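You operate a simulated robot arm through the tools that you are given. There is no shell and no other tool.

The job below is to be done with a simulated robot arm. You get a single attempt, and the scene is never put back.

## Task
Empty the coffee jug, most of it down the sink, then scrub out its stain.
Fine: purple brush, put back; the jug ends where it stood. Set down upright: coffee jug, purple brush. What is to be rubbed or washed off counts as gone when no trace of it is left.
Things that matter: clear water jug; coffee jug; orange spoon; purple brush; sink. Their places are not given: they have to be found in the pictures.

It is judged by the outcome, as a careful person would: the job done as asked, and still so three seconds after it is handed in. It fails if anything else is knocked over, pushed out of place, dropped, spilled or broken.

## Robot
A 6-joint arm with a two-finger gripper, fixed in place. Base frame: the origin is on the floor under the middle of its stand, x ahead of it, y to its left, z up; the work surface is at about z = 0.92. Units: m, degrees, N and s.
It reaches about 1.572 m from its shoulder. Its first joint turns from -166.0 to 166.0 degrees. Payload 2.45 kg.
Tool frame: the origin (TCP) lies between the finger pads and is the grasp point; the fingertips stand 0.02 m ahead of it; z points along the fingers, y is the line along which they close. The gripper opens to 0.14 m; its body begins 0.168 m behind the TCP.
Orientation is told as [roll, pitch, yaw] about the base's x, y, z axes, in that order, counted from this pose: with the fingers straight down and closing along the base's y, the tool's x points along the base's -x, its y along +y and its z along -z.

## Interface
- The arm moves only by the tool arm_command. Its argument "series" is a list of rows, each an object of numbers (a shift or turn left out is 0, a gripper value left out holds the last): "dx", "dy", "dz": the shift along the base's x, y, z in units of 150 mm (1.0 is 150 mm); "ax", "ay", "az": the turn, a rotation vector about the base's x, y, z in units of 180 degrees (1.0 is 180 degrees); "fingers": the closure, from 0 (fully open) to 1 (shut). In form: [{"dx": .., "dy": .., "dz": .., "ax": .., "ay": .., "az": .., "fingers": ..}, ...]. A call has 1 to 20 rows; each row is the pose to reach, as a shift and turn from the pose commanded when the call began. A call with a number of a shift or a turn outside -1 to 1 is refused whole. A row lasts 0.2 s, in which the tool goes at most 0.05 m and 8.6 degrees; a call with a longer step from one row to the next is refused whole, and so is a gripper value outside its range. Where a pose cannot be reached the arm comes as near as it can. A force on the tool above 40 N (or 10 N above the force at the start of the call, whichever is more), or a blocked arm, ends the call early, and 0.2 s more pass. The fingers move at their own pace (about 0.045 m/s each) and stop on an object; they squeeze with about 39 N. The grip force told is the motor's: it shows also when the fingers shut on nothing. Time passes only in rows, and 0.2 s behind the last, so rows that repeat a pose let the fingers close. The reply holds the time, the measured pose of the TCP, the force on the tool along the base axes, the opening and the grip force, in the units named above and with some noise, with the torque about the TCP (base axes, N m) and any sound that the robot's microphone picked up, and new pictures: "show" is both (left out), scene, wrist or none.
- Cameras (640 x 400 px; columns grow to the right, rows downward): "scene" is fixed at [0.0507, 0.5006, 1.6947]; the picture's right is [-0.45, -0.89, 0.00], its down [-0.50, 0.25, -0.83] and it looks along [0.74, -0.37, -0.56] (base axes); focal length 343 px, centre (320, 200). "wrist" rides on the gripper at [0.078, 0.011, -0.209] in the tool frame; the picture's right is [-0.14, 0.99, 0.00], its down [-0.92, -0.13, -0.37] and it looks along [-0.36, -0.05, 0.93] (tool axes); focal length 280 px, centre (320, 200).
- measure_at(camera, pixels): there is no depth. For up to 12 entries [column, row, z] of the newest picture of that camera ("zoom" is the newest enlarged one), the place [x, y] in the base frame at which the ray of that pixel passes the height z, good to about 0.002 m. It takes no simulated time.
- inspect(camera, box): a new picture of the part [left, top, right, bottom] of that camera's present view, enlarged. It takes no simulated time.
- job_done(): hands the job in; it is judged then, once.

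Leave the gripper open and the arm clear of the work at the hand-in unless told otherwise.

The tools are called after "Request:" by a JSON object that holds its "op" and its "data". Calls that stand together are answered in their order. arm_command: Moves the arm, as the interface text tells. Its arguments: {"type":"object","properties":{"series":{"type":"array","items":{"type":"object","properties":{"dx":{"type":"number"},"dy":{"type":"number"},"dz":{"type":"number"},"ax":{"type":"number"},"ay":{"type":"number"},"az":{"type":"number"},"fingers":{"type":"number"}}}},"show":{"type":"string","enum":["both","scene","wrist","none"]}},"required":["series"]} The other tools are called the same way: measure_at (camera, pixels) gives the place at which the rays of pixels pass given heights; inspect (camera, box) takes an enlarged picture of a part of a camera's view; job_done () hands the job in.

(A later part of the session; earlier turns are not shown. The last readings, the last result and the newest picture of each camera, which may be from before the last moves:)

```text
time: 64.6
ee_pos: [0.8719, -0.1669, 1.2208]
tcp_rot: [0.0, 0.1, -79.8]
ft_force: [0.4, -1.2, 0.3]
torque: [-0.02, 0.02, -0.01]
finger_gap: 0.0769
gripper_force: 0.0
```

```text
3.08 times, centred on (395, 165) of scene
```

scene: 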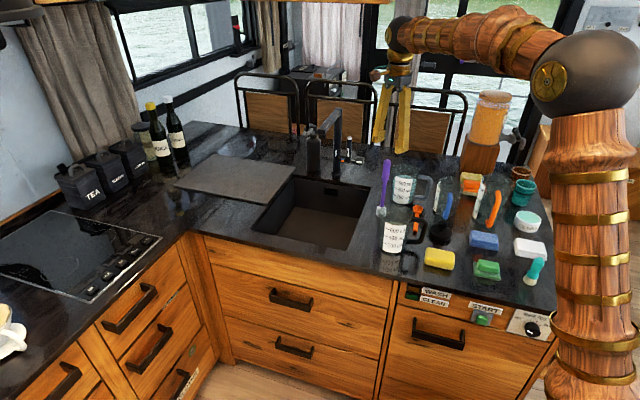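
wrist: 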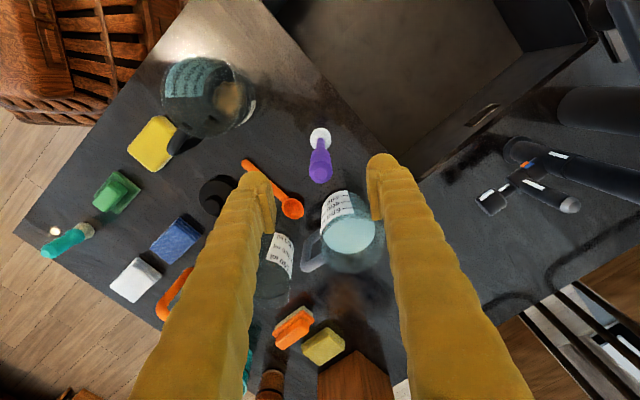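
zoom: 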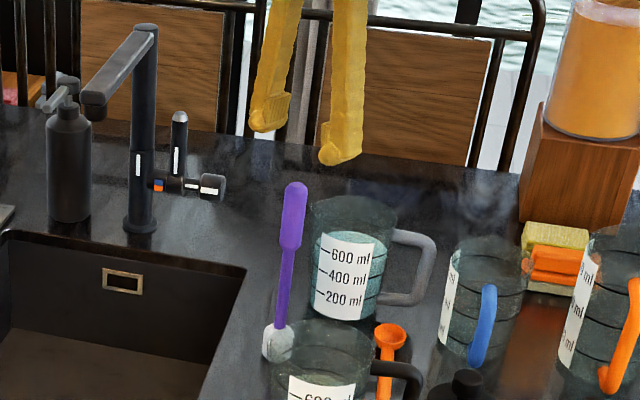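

The brush top sits exactly on the tool axis at (321,172). I descend to grip height z = 1.12.

Request:
{"op": "arm_command", "data": {"series": [{"dz": -0.15}, {"dz": -0.3}, {"dz": -0.45}, {"dz": -0.57}, {"dz": -0.667}, {"dz": -0.667}]}}

Request:
{"op": "inspect", "data": {"camera": "scene", "box": [340, 120, 450, 230]}}

Request:
{"op": "inspect", "data": {"camera": "wrist", "box": [250, 120, 400, 260]}}

```text
time: 66.0
ee_pos: [0.8722, -0.1693, 1.1217]
tcp_rot: [0.0, 0.1, -79.9]
ft_force: [0.1, 0.5, -0.5]
torque: [0.02, 0.0, -0.02]
finger_gap: 0.0771
gripper_force: 0.1
```

scene: 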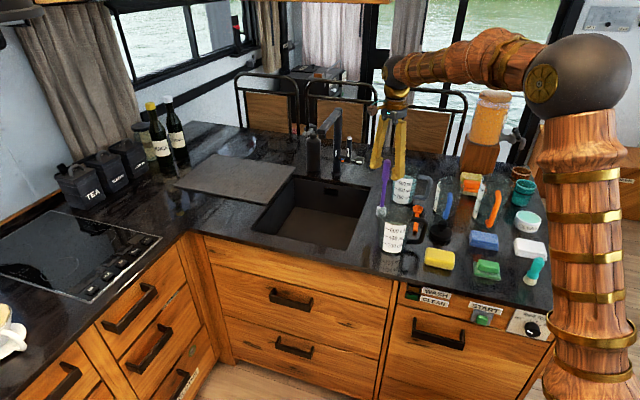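
wrist: 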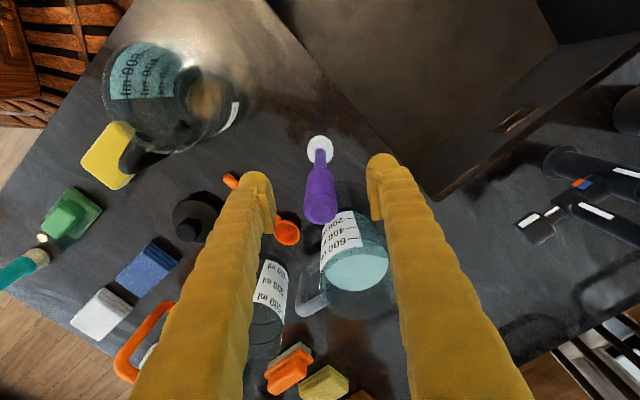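

```text
3.64 times, centred on (395, 175) of scene
```

zoom: 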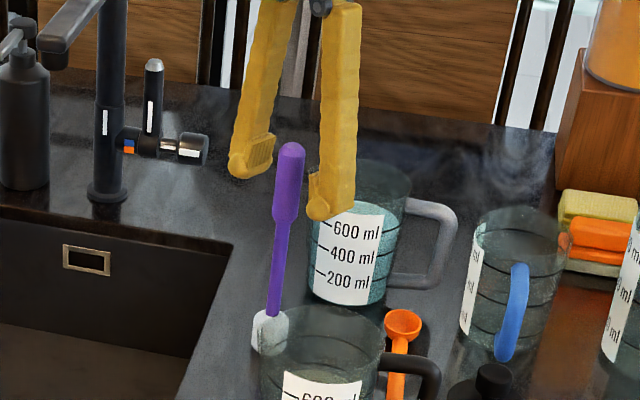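

```text
2.86 times, centred on (325, 190) of wrist
```

zoom: 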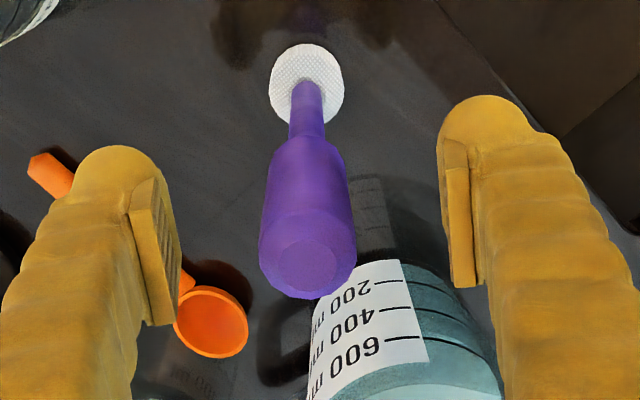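

The brush handle is centred between the pads. I close the fingers on it.

Request:
{"op": "arm_command", "data": {"series": [{"fingers": 0.7}, {"fingers": 1}, {"fingers": 1}, {"fingers": 1}, {"fingers": 1}, {"fingers": 1}, {"fingers": 1}]}}

Request:
{"op": "arm_command", "data": {"series": [{"dz": 0.02}, {"dz": 0.05}, {"dz": 0.08}, {"dz": 0.1}, {"dz": 0.1}]}}

Request:
{"op": "inspect", "data": {"camera": "scene", "box": [340, 120, 450, 230]}}

```text
time: 67.6
ee_pos: [0.8717, -0.1701, 1.1201]
tcp_rot: [0.0, 0.1, -79.9]
ft_force: [0.7, 0.4, -0.2]
torque: [-0.01, 0.0, 0.01]
finger_gap: 0.022
gripper_force: 39.1
```

scene: 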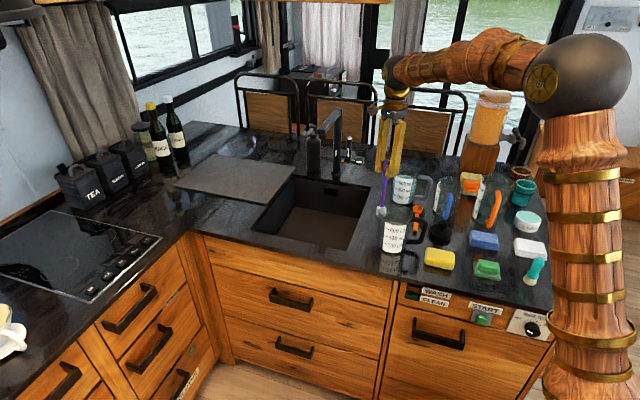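
wrist: 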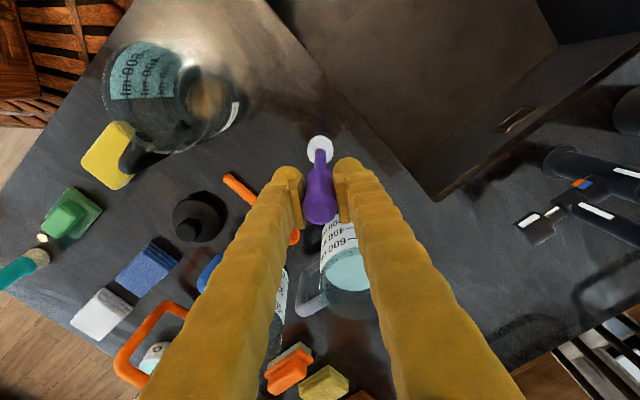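

```text
time: 68.8
ee_pos: [0.872, -0.1703, 1.1367]
tcp_rot: [0.0, 0.1, -79.9]
ft_force: [0.3, -0.4, -0.2]
torque: [-0.02, 0.0, 0.0]
finger_gap: 0.0225
gripper_force: 39.2
```

scene: 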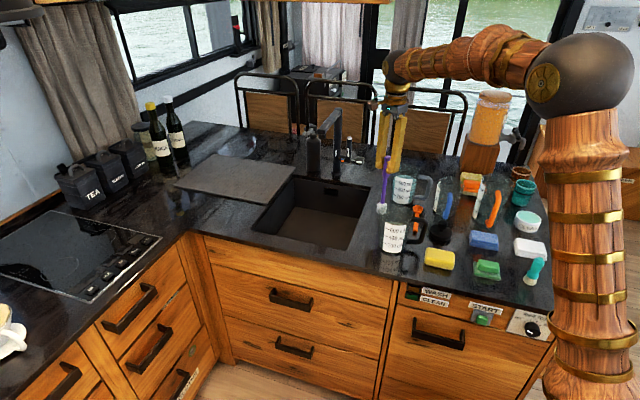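
wrist: 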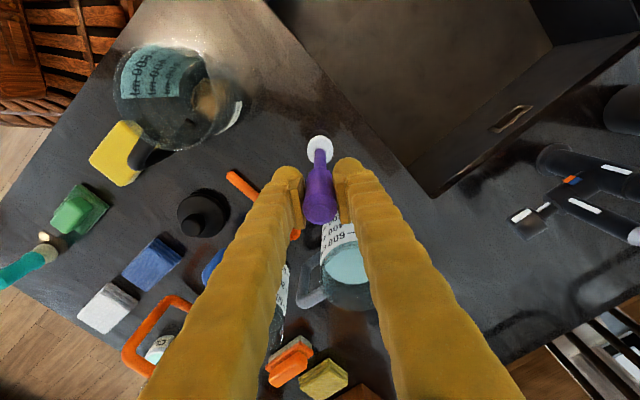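

```text
3.64 times, centred on (395, 175) of scene
```

zoom: 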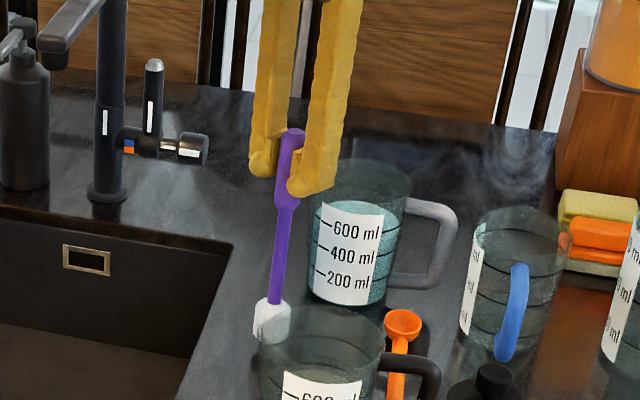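

The brush came up with the gripper. I raise it until its head clears the jug rim (TCP about 1.287), then move over the coffee jug.

Request:
{"op": "arm_command", "data": {"series": [{"dz": 0.05}, {"dz": 0.15}, {"dz": 0.28}, {"dz": 0.42}, {"dz": 0.56}, {"dz": 0.7}, {"dz": 0.84}, {"dz": 0.94}, {"dz": 1.0}, {"dz": 1.0}], "show": "none"}}

Request:
{"op": "arm_command", "data": {"series": [{"dx": -0.05, "dy": 0.02}, {"dx": -0.15, "dy": 0.06}, {"dx": -0.28, "dy": 0.11}, {"dx": -0.42, "dy": 0.165}, {"dx": -0.56, "dy": 0.22}, {"dx": -0.7, "dy": 0.275}, {"dx": -0.84, "dy": 0.33}, {"dx": -0.95, "dy": 0.38}, {"dx": -1.0, "dy": 0.4}, {"dx": -1.0, "dy": 0.4}]}}

Request:
{"op": "inspect", "data": {"camera": "scene", "box": [350, 120, 450, 260]}}

Request:
{"op": "inspect", "data": {"camera": "wrist", "box": [240, 80, 400, 240]}}

```text
time: 71.0
ee_pos: [0.8684, -0.1743, 1.2781]
tcp_rot: [-0.7, 0.4, -80.1]
ft_force: [0.4, 0.3, -0.3]
torque: [-0.01, -0.02, 0.0]
finger_gap: 0.0222
gripper_force: 39.2
```

```text
time: 73.2
ee_pos: [0.7237, -0.1098, 1.2861]
tcp_rot: [0.0, 0.1, -79.9]
ft_force: [-0.1, 0.2, -1.0]
torque: [0.02, 0.02, -0.01]
finger_gap: 0.0224
gripper_force: 38.9
```

scene: 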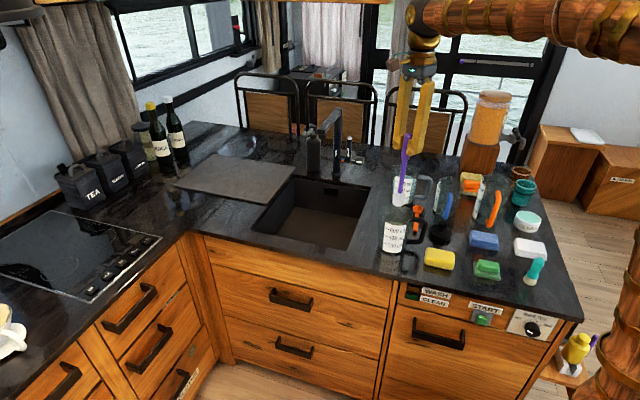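
wrist: 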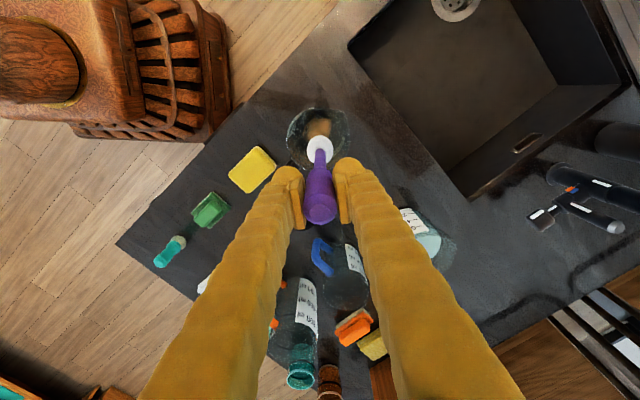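

```text
2.86 times, centred on (400, 190) of scene
```

zoom: 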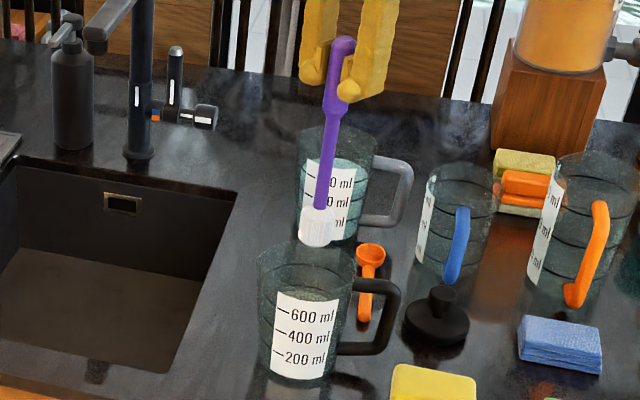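

```text
2.50 times, centred on (320, 160) of wrist
```

zoom: 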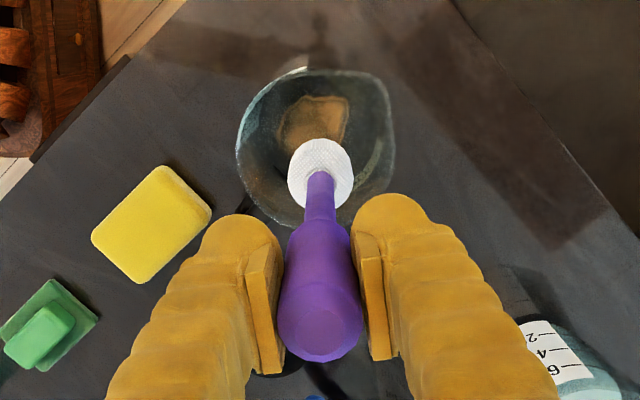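

The brush head hangs centred on the tool axis above the jug. I measure the rim and the visible stain again from here to fix the jug centre before lowering.

Request:
{"op": "measure_at", "data": {"camera": "zoom", "pixels": [[237, 150, 1.055], [393, 145, 1.055], [320, 70, 1.055], [275, 225, 1.055], [283, 140, 0.925], [290, 100, 0.925], [320, 95, 0.925], [348, 100, 0.925], [345, 130, 0.925], [320, 148, 1.087]]}}

Request:
{"op": "inspect", "data": {"camera": "wrist", "box": [280, 95, 360, 175]}}

```text
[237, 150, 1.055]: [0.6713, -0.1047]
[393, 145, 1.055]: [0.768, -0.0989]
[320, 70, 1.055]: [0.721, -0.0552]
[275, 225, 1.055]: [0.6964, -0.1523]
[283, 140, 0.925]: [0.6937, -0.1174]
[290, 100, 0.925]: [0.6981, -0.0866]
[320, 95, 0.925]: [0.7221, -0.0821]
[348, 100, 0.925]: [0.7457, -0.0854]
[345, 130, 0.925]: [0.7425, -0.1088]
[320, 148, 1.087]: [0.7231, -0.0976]
```

```text
5.00 times, centred on (320, 135) of wrist
```

zoom: 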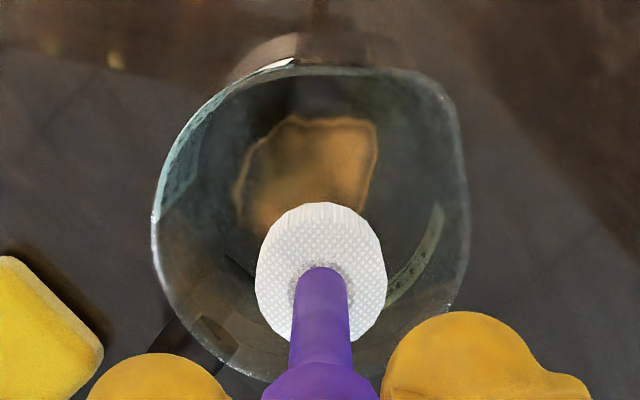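

The jug centre is at about (0.720, -0.107), with the stain within about 34 mm of it. I align and lower the brush into the jug to about 25 mm above its bottom.

Request:
{"op": "arm_command", "data": {"series": [{"dx": -0.013, "dy": 0.02}, {"dx": -0.013, "dy": 0.02, "dz": -0.1}, {"dx": -0.013, "dy": 0.02, "dz": -0.24}, {"dx": -0.013, "dy": 0.02, "dz": -0.38}, {"dx": -0.013, "dy": 0.02, "dz": -0.52}, {"dx": -0.013, "dy": 0.02, "dz": -0.66}, {"dx": -0.013, "dy": 0.02, "dz": -0.8}, {"dx": -0.013, "dy": 0.02, "dz": -0.9}, {"dx": -0.013, "dy": 0.02, "dz": -0.9}]}}

Request:
{"op": "inspect", "data": {"camera": "scene", "box": [360, 150, 440, 260]}}

Request:
{"op": "inspect", "data": {"camera": "wrist", "box": [270, 85, 370, 185]}}

```text
time: 75.2
ee_pos: [0.7196, -0.1049, 1.1511]
tcp_rot: [0.0, 0.0, -80.0]
ft_force: [-0.3, -0.1, 0.1]
torque: [-0.01, 0.0, 0.01]
finger_gap: 0.0222
gripper_force: 38.9
```

scene: 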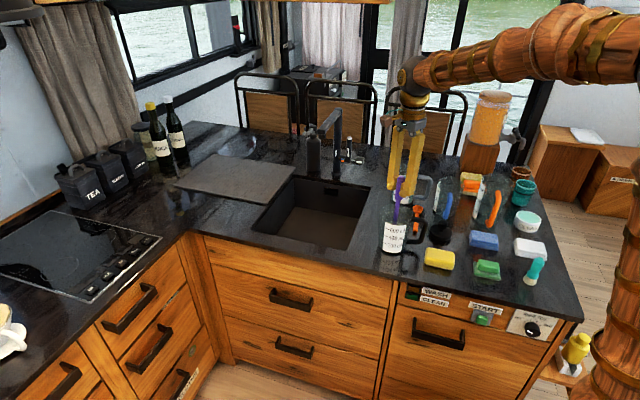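
wrist: 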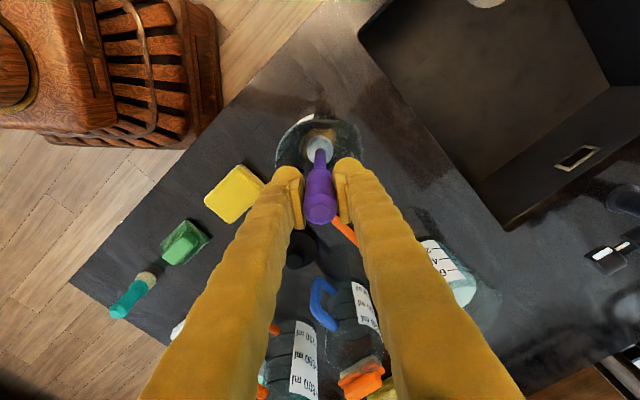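

```text
3.64 times, centred on (400, 205) of scene
```

zoom: 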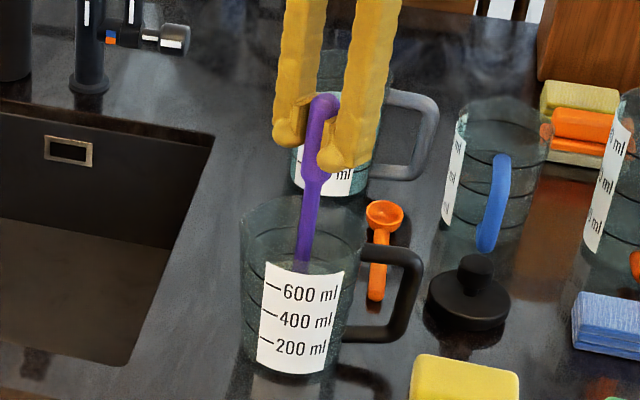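

```text
4.00 times, centred on (320, 135) of wrist
```

zoom: 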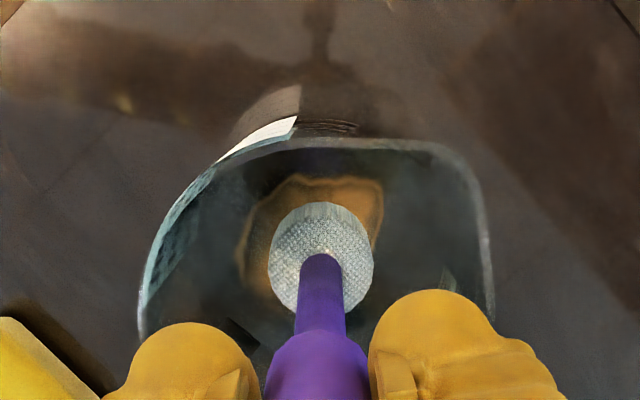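

The brush is inside the jug with the stain visible around its head. I lower further in small steps to find the bottom.

Request:
{"op": "arm_command", "data": {"series": [{"dz": -0.06}, {"dz": -0.1}, {"dz": -0.13}, {"dz": -0.15}, {"dz": -0.16}], "show": "none"}}

Request:
{"op": "arm_command", "data": {"series": [{"dz": -0.007}, {"dz": -0.014}], "show": "none"}}

```text
time: 76.4
ee_pos: [0.719, -0.107, 1.1277]
tcp_rot: [0.0, 0.1, -79.9]
ft_force: [-0.3, -0.1, 0.3]
torque: [0.0, -0.02, 0.0]
finger_gap: 0.0223
gripper_force: 39.3
```

```text
time: 77.0
ee_pos: [0.7198, -0.1065, 1.1252]
tcp_rot: [0.0, 0.2, -79.9]
ft_force: [-0.4, -0.4, 0.3]
torque: [0.02, 0.04, 0.02]
finger_gap: 0.0223
gripper_force: 39.2
```

No contact yet at 1.125. I continue down 1 mm at a time.

Request:
{"op": "arm_command", "data": {"series": [{"dz": -0.007}, {"dz": -0.0133}], "show": "none"}}

Request:
{"op": "arm_command", "data": {"series": [{"dz": -0.0067}], "show": "none"}}

```text
time: 77.6
ee_pos: [0.7204, -0.1073, 1.1238]
tcp_rot: [0.2, 0.1, -79.8]
ft_force: [-1.0, 2.3, 26.6]
torque: [0.33, 0.1, -0.01]
finger_gap: 0.0224
gripper_force: 39.0
```

```text
time: 78.0
ee_pos: [0.7203, -0.1077, 1.1239]
tcp_rot: [0.1, 0.0, -80.0]
ft_force: [-0.4, 0.8, 39.8]
torque: [-0.06, -0.05, 0.02]
finger_gap: 0.0225
gripper_force: 38.6
```

The bottom is found at TCP about 1.125, and the contact is stiff (39.8 N now). I ease back up about 2.5 mm to a light press and make one small test circle of 10 mm radius.

Request:
{"op": "arm_command", "data": {"series": [{"dz": 0.0173}, {"dz": 0.0173}], "show": "none"}}

Request:
{"op": "arm_command", "data": {"series": [{"dx": 0.033}, {"dx": 0.067}, {"dx": 0.047, "dy": 0.047}, {"dx": 0, "dy": 0.067}, {"dx": -0.047, "dy": 0.047}, {"dx": -0.067}, {"dx": -0.047, "dy": -0.047}, {"dx": 0, "dy": -0.067}, {"dx": 0.047, "dy": -0.047}, {"dx": 0.067}, {"dx": 0}]}}

Request:
{"op": "inspect", "data": {"camera": "scene", "box": [375, 195, 435, 260]}}

Request:
{"op": "inspect", "data": {"camera": "wrist", "box": [270, 85, 370, 185]}}

```text
time: 78.6
ee_pos: [0.719, -0.1062, 1.123]
tcp_rot: [0.0, 0.2, -79.9]
ft_force: [-0.2, -0.9, 4.1]
torque: [-0.15, 0.05, 0.01]
finger_gap: 0.0222
gripper_force: 38.7
```

```text
time: 81.0
ee_pos: [0.7199, -0.106, 1.1243]
tcp_rot: [0.0, 0.1, -79.9]
ft_force: [-0.6, -0.2, -1.3]
torque: [0.01, 0.02, -0.03]
finger_gap: 0.0221
gripper_force: 39.2
```

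scene: 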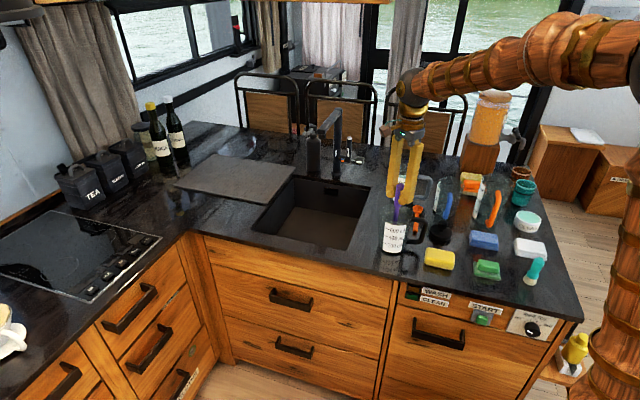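
wrist: 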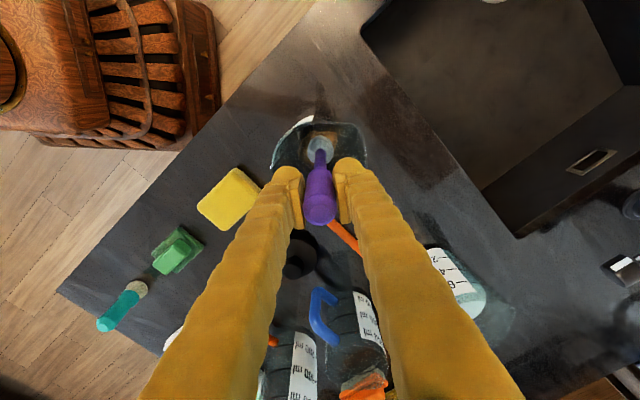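

```text
6.15 times, centred on (405, 228) of scene
```

zoom: 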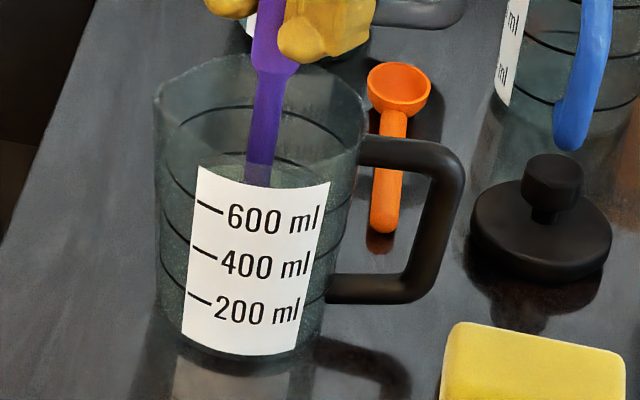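

```text
4.00 times, centred on (320, 135) of wrist
```

zoom: 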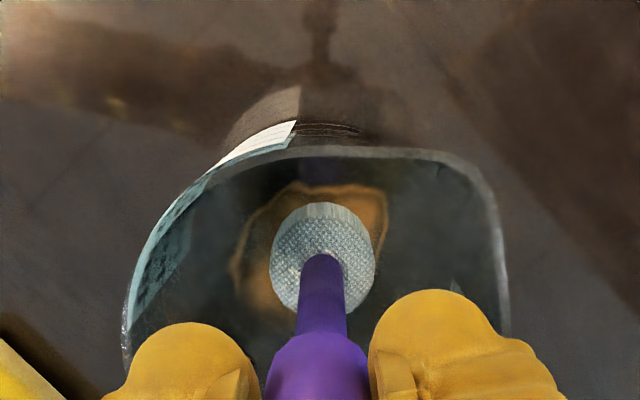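

The jug did not shift (label at the same pixels) and the stain's middle looks thinner. I now press slightly and make two circles of 15 mm radius.

Request:
{"op": "arm_command", "data": {"series": [{"dx": 0.05, "dz": -0.005}, {"dx": 0.1, "dz": -0.007}, {"dx": 0.071, "dy": 0.071, "dz": -0.007}, {"dy": 0.1, "dz": -0.007}, {"dx": -0.071, "dy": 0.071, "dz": -0.007}, {"dx": -0.1, "dz": -0.007}, {"dx": -0.071, "dy": -0.071, "dz": -0.007}, {"dy": -0.1, "dz": -0.007}, {"dx": 0.071, "dy": -0.071, "dz": -0.007}, {"dx": 0.1, "dz": -0.007}, {"dx": 0.071, "dy": 0.071, "dz": -0.007}, {"dy": 0.1, "dz": -0.007}, {"dx": -0.071, "dy": 0.071, "dz": -0.007}, {"dx": -0.1, "dz": -0.007}, {"dx": -0.071, "dy": -0.071, "dz": -0.007}, {"dy": -0.1, "dz": -0.007}, {"dx": 0.071, "dy": -0.071, "dz": -0.007}, {"dx": 0.1, "dz": -0.007}, {"dx": 0.05, "dz": -0.007}, {"dx": 0, "dz": -0.007}]}}

Request:
{"op": "inspect", "data": {"camera": "scene", "box": [375, 195, 435, 260]}}

Request:
{"op": "inspect", "data": {"camera": "wrist", "box": [270, 85, 370, 185]}}

```text
time: 85.2
ee_pos: [0.7195, -0.1062, 1.1234]
tcp_rot: [0.0, 0.1, -80.0]
ft_force: [1.0, 0.6, -0.1]
torque: [0.06, -0.01, 0.04]
finger_gap: 0.0223
gripper_force: 38.9
```

scene: 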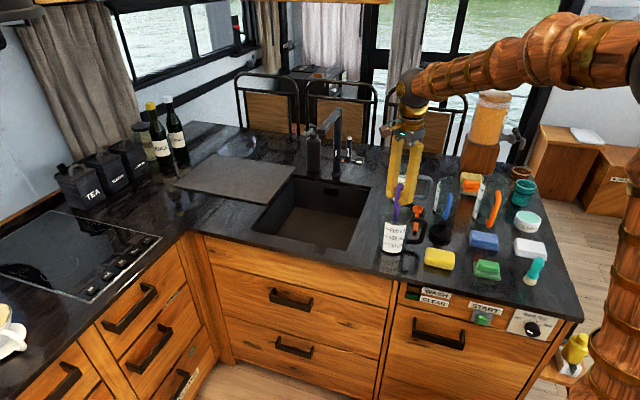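
wrist: 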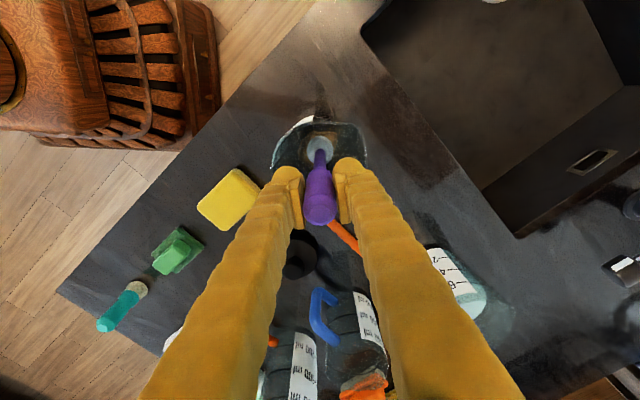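

```text
6.15 times, centred on (405, 228) of scene
```

zoom: 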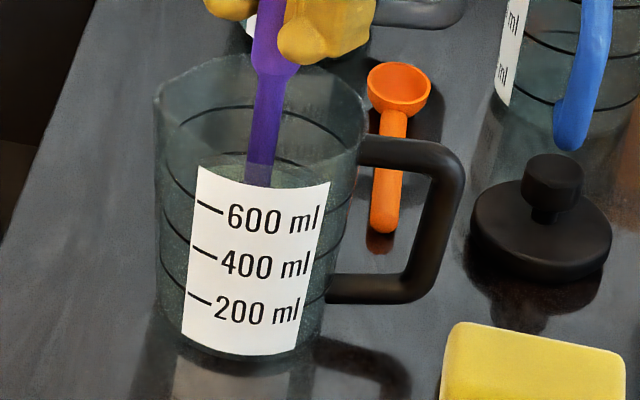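

```text
4.00 times, centred on (320, 135) of wrist
```

zoom: 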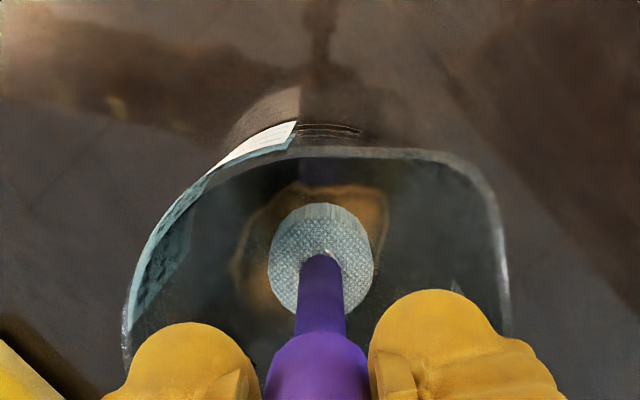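

The stain is fading (outline fainter, middle thinner) and the jug stays in place. I press about 1 mm more and repeat with circles of 17 mm and 9 mm radius.

Request:
{"op": "arm_command", "data": {"series": [{"dx": 0.05, "dz": -0.004}, {"dx": 0.11, "dz": -0.007}, {"dx": 0.08, "dy": 0.08, "dz": -0.007}, {"dy": 0.113, "dz": -0.007}, {"dx": -0.08, "dy": 0.08, "dz": -0.007}, {"dx": -0.113, "dz": -0.007}, {"dx": -0.08, "dy": -0.08, "dz": -0.007}, {"dy": -0.113, "dz": -0.007}, {"dx": 0.08, "dy": -0.08, "dz": -0.007}, {"dx": 0.113, "dz": -0.007}, {"dx": 0.06, "dz": -0.007}, {"dx": 0.042, "dy": 0.042, "dz": -0.007}, {"dy": 0.06, "dz": -0.007}, {"dx": -0.042, "dy": 0.042, "dz": -0.007}, {"dx": -0.06, "dz": -0.007}, {"dx": -0.042, "dy": -0.042, "dz": -0.007}, {"dy": -0.06, "dz": -0.007}, {"dx": 0.042, "dy": -0.042, "dz": -0.007}, {"dx": 0.06, "dz": -0.007}, {"dx": 0, "dz": -0.007}], "show": "wrist"}}

Request:
{"op": "inspect", "data": {"camera": "scene", "box": [375, 195, 435, 260]}}

Request:
{"op": "inspect", "data": {"camera": "wrist", "box": [270, 85, 370, 185]}}

```text
time: 89.4
ee_pos: [0.7205, -0.1072, 1.1226]
tcp_rot: [-0.1, 0.1, -79.8]
ft_force: [0.3, 0.0, 4.7]
torque: [0.11, -0.01, -0.01]
finger_gap: 0.0222
gripper_force: 39.0
```

wrist: 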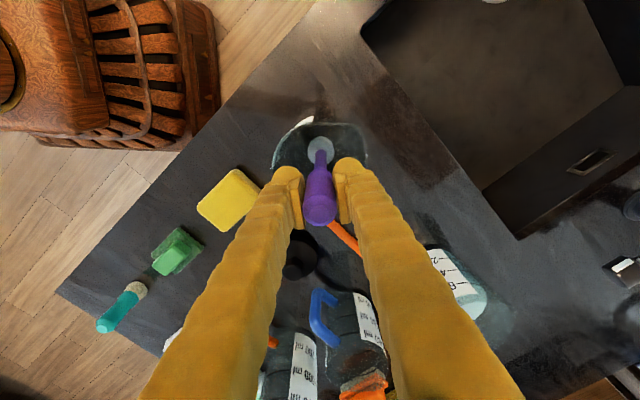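

```text
6.15 times, centred on (405, 228) of scene
```

zoom: 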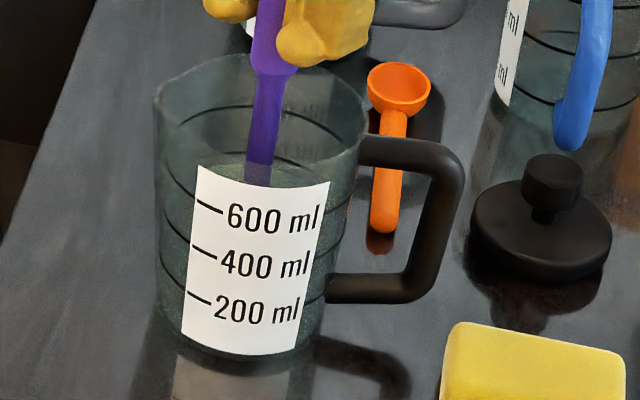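

```text
4.00 times, centred on (320, 135) of wrist
```

zoom: 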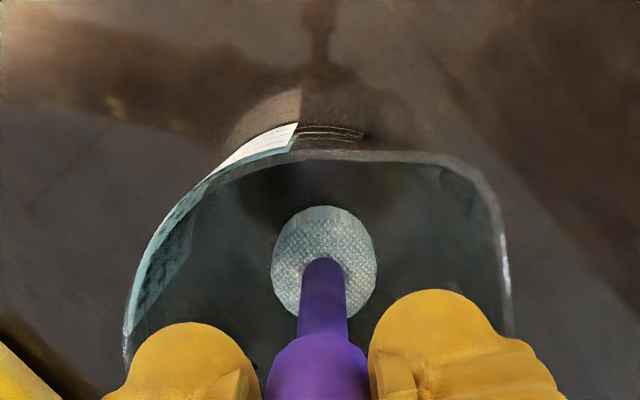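

The visible part of the stain is gone. I do one more loop at 17–18 mm radius plus crossing strokes for the part hidden beneath the brush and fingers.

Request:
{"op": "arm_command", "data": {"series": [{"dy": -0.06}, {"dy": -0.12}, {"dx": 0.06, "dy": -0.104}, {"dx": 0.104, "dy": -0.06}, {"dx": 0.12}, {"dx": 0.104, "dy": 0.06}, {"dx": 0.06, "dy": 0.104}, {"dy": 0.12}, {"dx": -0.06, "dy": 0.104}, {"dx": -0.104, "dy": 0.06}, {"dx": -0.12}, {"dx": -0.104, "dy": -0.06}, {"dx": -0.06, "dy": -0.104}, {"dy": -0.12}, {"dy": 0.0}, {"dy": 0.1}, {"dx": 0.05, "dy": 0.05}, {"dx": -0.05, "dy": -0.05}, {"dx": 0.05, "dy": -0.05}, {"dx": 0, "dy": 0}], "show": "none"}}

Request:
{"op": "inspect", "data": {"camera": "scene", "box": [375, 195, 435, 260]}}

```text
time: 93.6
ee_pos: [0.7197, -0.1058, 1.1215]
tcp_rot: [0.0, 0.1, -79.9]
ft_force: [0.1, 0.0, 2.2]
torque: [-0.01, -0.02, 0.0]
finger_gap: 0.0223
gripper_force: 38.6
```

```text
6.15 times, centred on (405, 228) of scene
```

zoom: 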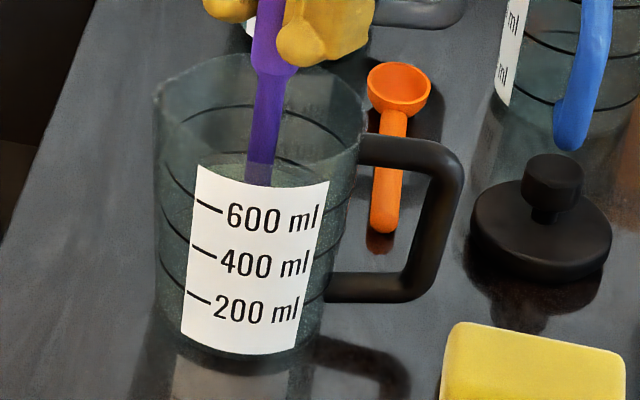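

The jug hasn't moved. I lift the brush straight out of it.

Request:
{"op": "arm_command", "data": {"series": [{"dz": 0.06}, {"dz": 0.16}, {"dz": 0.3}, {"dz": 0.44}, {"dz": 0.58}, {"dz": 0.72}, {"dz": 0.86}, {"dz": 0.96}, {"dz": 1.0}, {"dz": 1.0}], "show": "none"}}

Request:
{"op": "arm_command", "data": {"series": [{"dz": 0.1}, {"dz": 0.2}, {"dz": 0.35}, {"dz": 0.45}, {"dz": 0.45, "dx": 0.08, "dy": -0.09}, {"dz": 0.45, "dx": 0.18, "dy": -0.21}, {"dz": 0.45, "dx": 0.28, "dy": -0.33}, {"dz": 0.45, "dx": 0.33, "dy": -0.4}, {"dz": 0.45, "dx": 0.33, "dy": -0.4}]}}

Request:
{"op": "inspect", "data": {"camera": "wrist", "box": [240, 40, 360, 160]}}

```text
time: 95.8
ee_pos: [0.7204, -0.1076, 1.2725]
tcp_rot: [0.0, 0.1, -80.0]
ft_force: [0.0, 0.6, -1.0]
torque: [0.01, 0.02, -0.03]
finger_gap: 0.0224
gripper_force: 39.0
```

```text
time: 97.8
ee_pos: [0.7692, -0.1665, 1.3393]
tcp_rot: [0.1, 0.2, -79.9]
ft_force: [0.3, -0.5, -0.2]
torque: [-0.02, -0.03, 0.0]
finger_gap: 0.0223
gripper_force: 38.9
```

scene: 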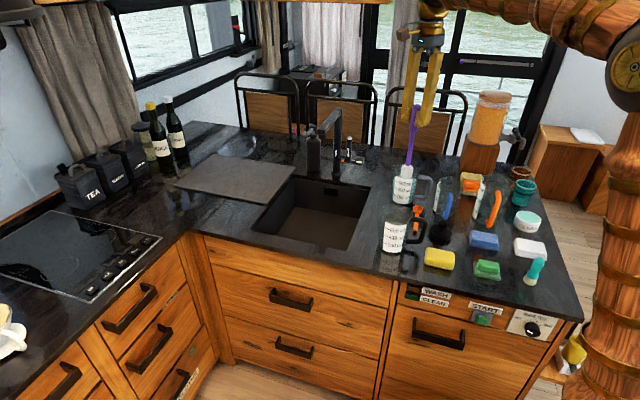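
wrist: 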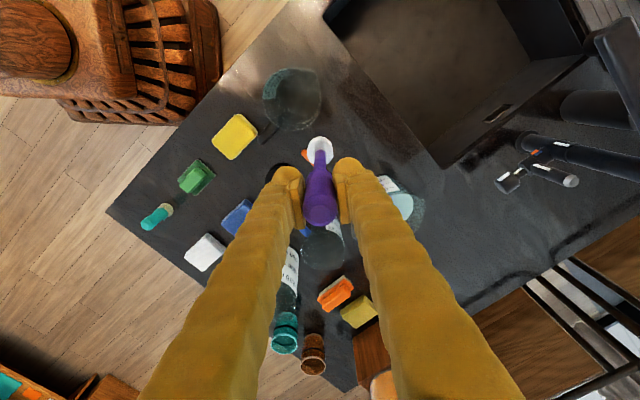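

```text
3.33 times, centred on (300, 100) of wrist
```

zoom: 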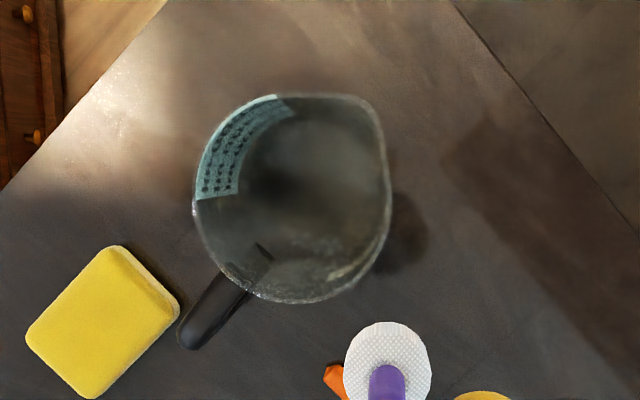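

The jug's bottom looks clean now. I zoom in further to make sure no trace is left.

Request:
{"op": "inspect", "data": {"camera": "wrist", "box": [260, 60, 330, 135]}}

Request:
{"op": "inspect", "data": {"camera": "wrist", "box": [320, 0, 620, 180]}}

```text
5.33 times, centred on (295, 98) of wrist
```

zoom: 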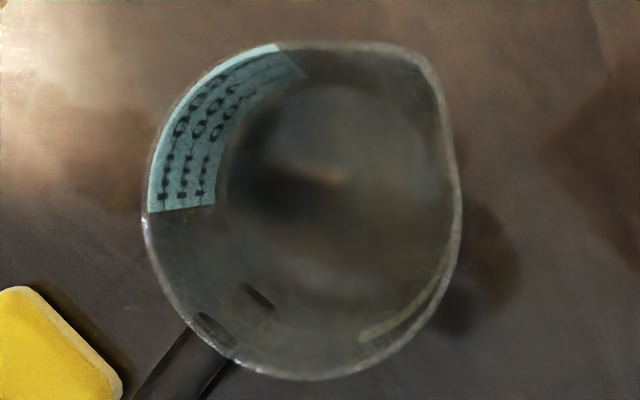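

```text
2.13 times, centred on (470, 90) of wrist
```

zoom: 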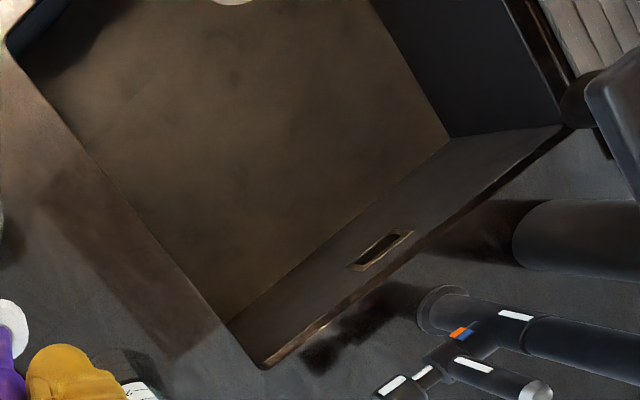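

A faint dark/orange smudge at enlarged (330,180) might be just the mirrored gripper in the polished top, so I shift the arm toward the brush's place and check whether it moves relative to the jug.

Request:
{"op": "arm_command", "data": {"series": [{"dx": 0.1}, {"dx": 0.25}, {"dx": 0.4}, {"dx": 0.5, "dy": -0.02}, {"dx": 0.6, "dy": -0.022}, {"dx": 0.68, "dy": -0.023}, {"dx": 0.68, "dy": -0.023}]}}

Request:
{"op": "inspect", "data": {"camera": "wrist", "box": [195, 50, 275, 130]}}

```text
time: 99.4
ee_pos: [0.8657, -0.1752, 1.345]
tcp_rot: [0.4, -0.1, -80.2]
ft_force: [-0.5, -0.3, -0.8]
torque: [0.01, -0.02, 0.0]
finger_gap: 0.0221
gripper_force: 39.3
```

scene: 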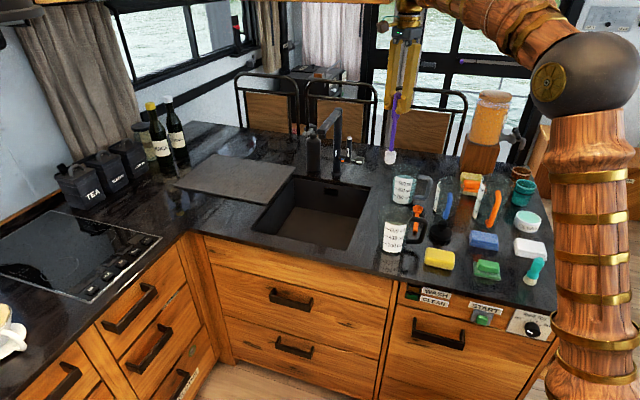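
wrist: 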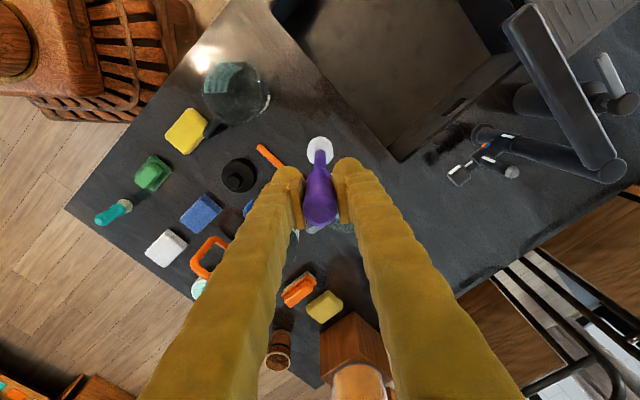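

```text
5.00 times, centred on (235, 90) of wrist
```

zoom: 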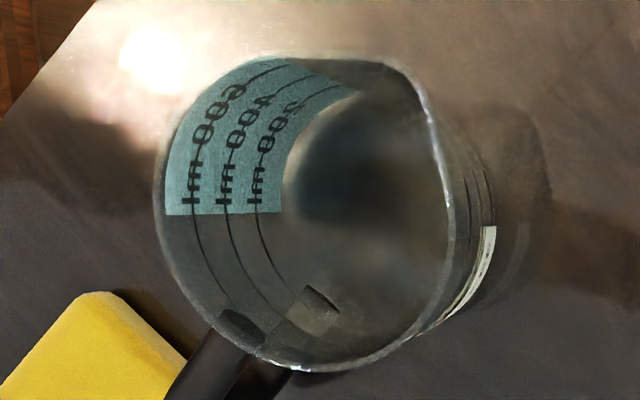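

From here the smudge is gone and the jug bottom is clear, so it was a reflection. The stain is removed. Now I bring the brush back over its place at (0.872, -0.170) and lower partway, checking the measured position.

Request:
{"op": "arm_command", "data": {"series": [{"dx": 0.003, "dy": 0.003}, {"dx": 0.003, "dy": 0.003, "dz": -0.1}, {"dx": 0.003, "dy": 0.003, "dz": -0.25}, {"dx": 0.003, "dy": 0.003, "dz": -0.4}, {"dx": 0.003, "dy": 0.003, "dz": -0.55}, {"dx": 0.003, "dy": 0.003, "dz": -0.7}, {"dx": 0.003, "dy": 0.003, "dz": -0.82}, {"dx": 0.003, "dy": 0.003, "dz": -0.82}, {"dx": 0.003, "dy": 0.003, "dz": -0.82}]}}

Request:
{"op": "inspect", "data": {"camera": "scene", "box": [340, 110, 450, 230]}}

Request:
{"op": "inspect", "data": {"camera": "wrist", "box": [250, 100, 400, 240]}}

```text
time: 101.4
ee_pos: [0.8728, -0.1695, 1.2169]
tcp_rot: [0.0, 0.0, -79.9]
ft_force: [-0.2, -0.2, 0.1]
torque: [0.0, 0.02, 0.01]
finger_gap: 0.0221
gripper_force: 39.1
```

scene: 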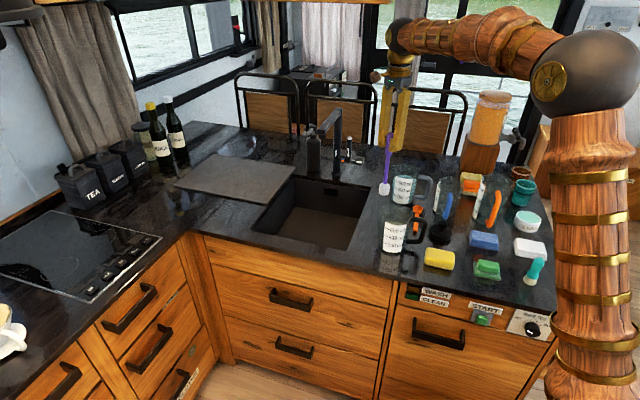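
wrist: 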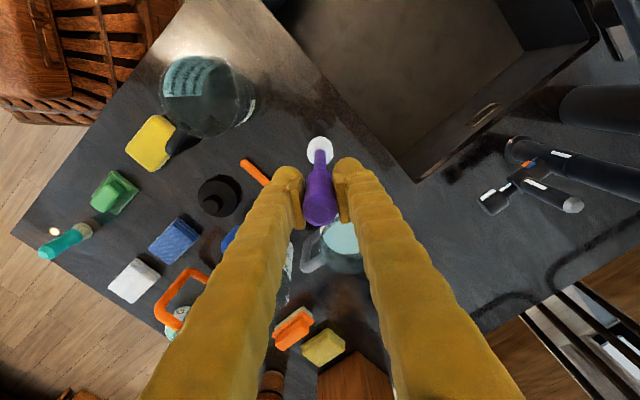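

```text
3.33 times, centred on (395, 170) of scene
```

zoom: 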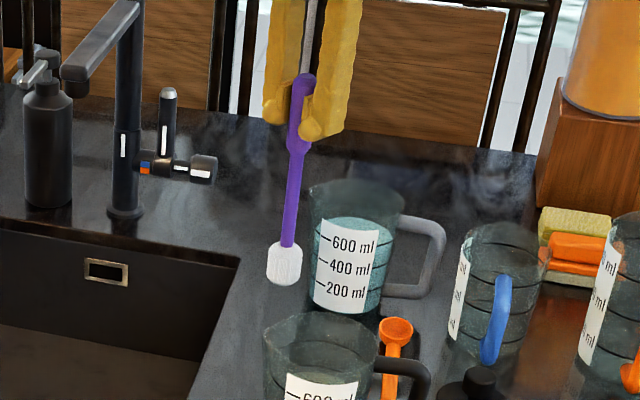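

```text
2.86 times, centred on (325, 170) of wrist
```

zoom: 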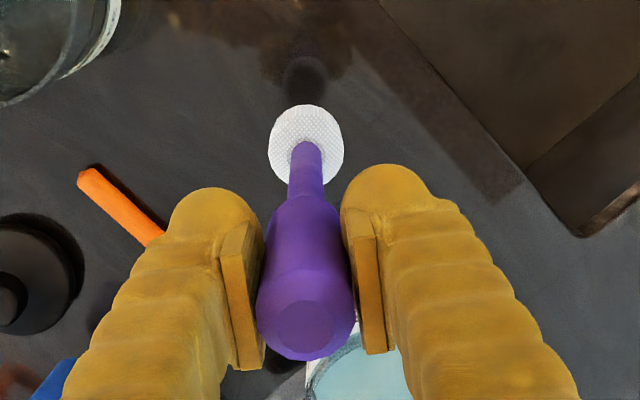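

The pose is accurate and the brush hangs vertical. I lower to a few mm above the surface.

Request:
{"op": "arm_command", "data": {"series": [{"dz": -0.1}, {"dz": -0.22}, {"dz": -0.34}, {"dz": -0.46}, {"dz": -0.55}, {"dz": -0.6}, {"dz": -0.62}, {"dz": -0.63}], "show": "none"}}

Request:
{"op": "arm_command", "data": {"series": [{"dz": -0.007}], "show": "none"}}

Request:
{"op": "arm_command", "data": {"series": [{"dz": -0.007}], "show": "none"}}

```text
time: 103.2
ee_pos: [0.8716, -0.1706, 1.1222]
tcp_rot: [0.0, 0.1, -79.7]
ft_force: [-0.9, 0.0, -0.4]
torque: [-0.01, -0.02, -0.04]
finger_gap: 0.0222
gripper_force: 39.3
```

```text
time: 103.6
ee_pos: [0.8725, -0.1709, 1.1216]
tcp_rot: [-0.1, 0.1, -79.9]
ft_force: [-0.6, 0.1, -0.9]
torque: [0.0, 0.04, 0.0]
finger_gap: 0.0226
gripper_force: 39.1
```

```text
time: 104.0
ee_pos: [0.8718, -0.1698, 1.1206]
tcp_rot: [0.0, 0.1, -79.8]
ft_force: [-0.5, 0.5, -0.4]
torque: [0.01, 0.0, 0.0]
finger_gap: 0.0223
gripper_force: 38.8
```

No contact yet at 1.1206. I continue in 0.7 mm steps.

Request:
{"op": "arm_command", "data": {"series": [{"dz": -0.005}], "show": "none"}}

Request:
{"op": "arm_command", "data": {"series": [{"dz": -0.005}], "show": "none"}}

Request:
{"op": "arm_command", "data": {"series": [{"dz": -0.005}], "show": "none"}}

```text
time: 104.4
ee_pos: [0.8719, -0.17, 1.1187]
tcp_rot: [0.0, 0.1, -79.9]
ft_force: [-0.1, -0.6, -0.2]
torque: [-0.04, -0.01, 0.03]
finger_gap: 0.0223
gripper_force: 39.1
```

```text
time: 104.8
ee_pos: [0.8724, -0.1693, 1.1196]
tcp_rot: [0.0, 0.1, -79.8]
ft_force: [0.4, -0.6, -1.0]
torque: [-0.01, -0.02, -0.01]
finger_gap: 0.0224
gripper_force: 39.6
```

```text
time: 105.2
ee_pos: [0.8734, -0.1688, 1.1189]
tcp_rot: [0.1, 0.1, -80.0]
ft_force: [0.6, 0.2, 4.5]
torque: [0.08, 0.06, 0.01]
finger_gap: 0.0224
gripper_force: 38.8
```

Contact is felt (4.5 N), so the brush stands on the counter. I open the fingers.

Request:
{"op": "arm_command", "data": {"series": [{"fingers": 0.75}, {"fingers": 0.6}, {"fingers": 0.45}, {"fingers": 0.45}, {"fingers": 0.45}, {"fingers": 0.45}]}}

Request:
{"op": "inspect", "data": {"camera": "scene", "box": [340, 120, 450, 230]}}

Request:
{"op": "inspect", "data": {"camera": "wrist", "box": [250, 120, 400, 260]}}

```text
time: 106.6
ee_pos: [0.8719, -0.1693, 1.1174]
tcp_rot: [0.1, 0.1, -79.9]
ft_force: [0.0, -0.5, 0.2]
torque: [-0.01, 0.0, 0.0]
finger_gap: 0.0768
gripper_force: 0.0
```

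scene: 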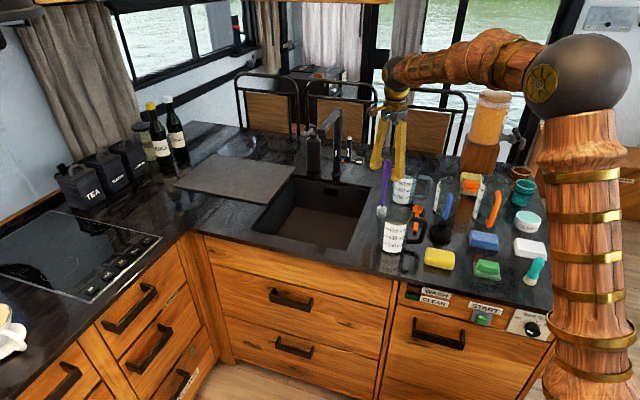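
wrist: 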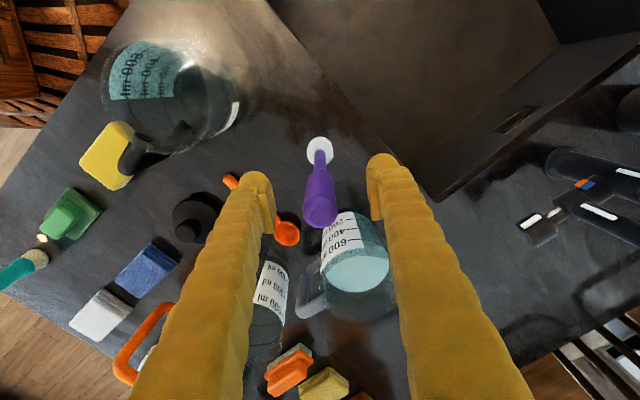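

```text
3.64 times, centred on (395, 175) of scene
```

zoom: 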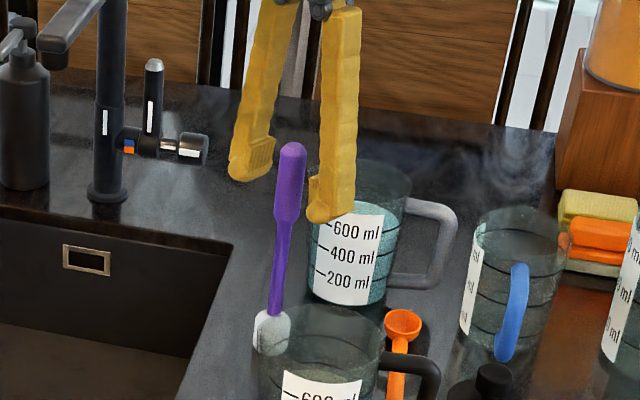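

```text
2.86 times, centred on (325, 190) of wrist
```

zoom: 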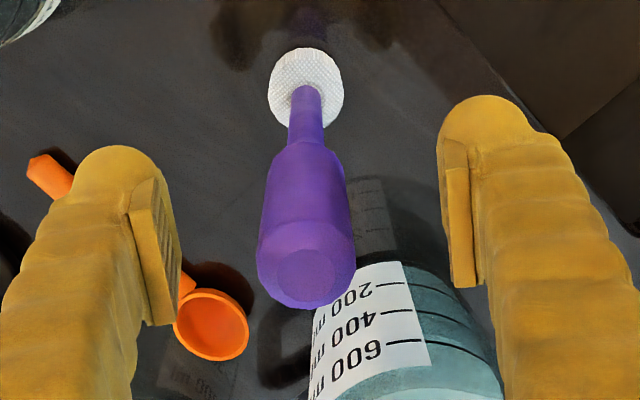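

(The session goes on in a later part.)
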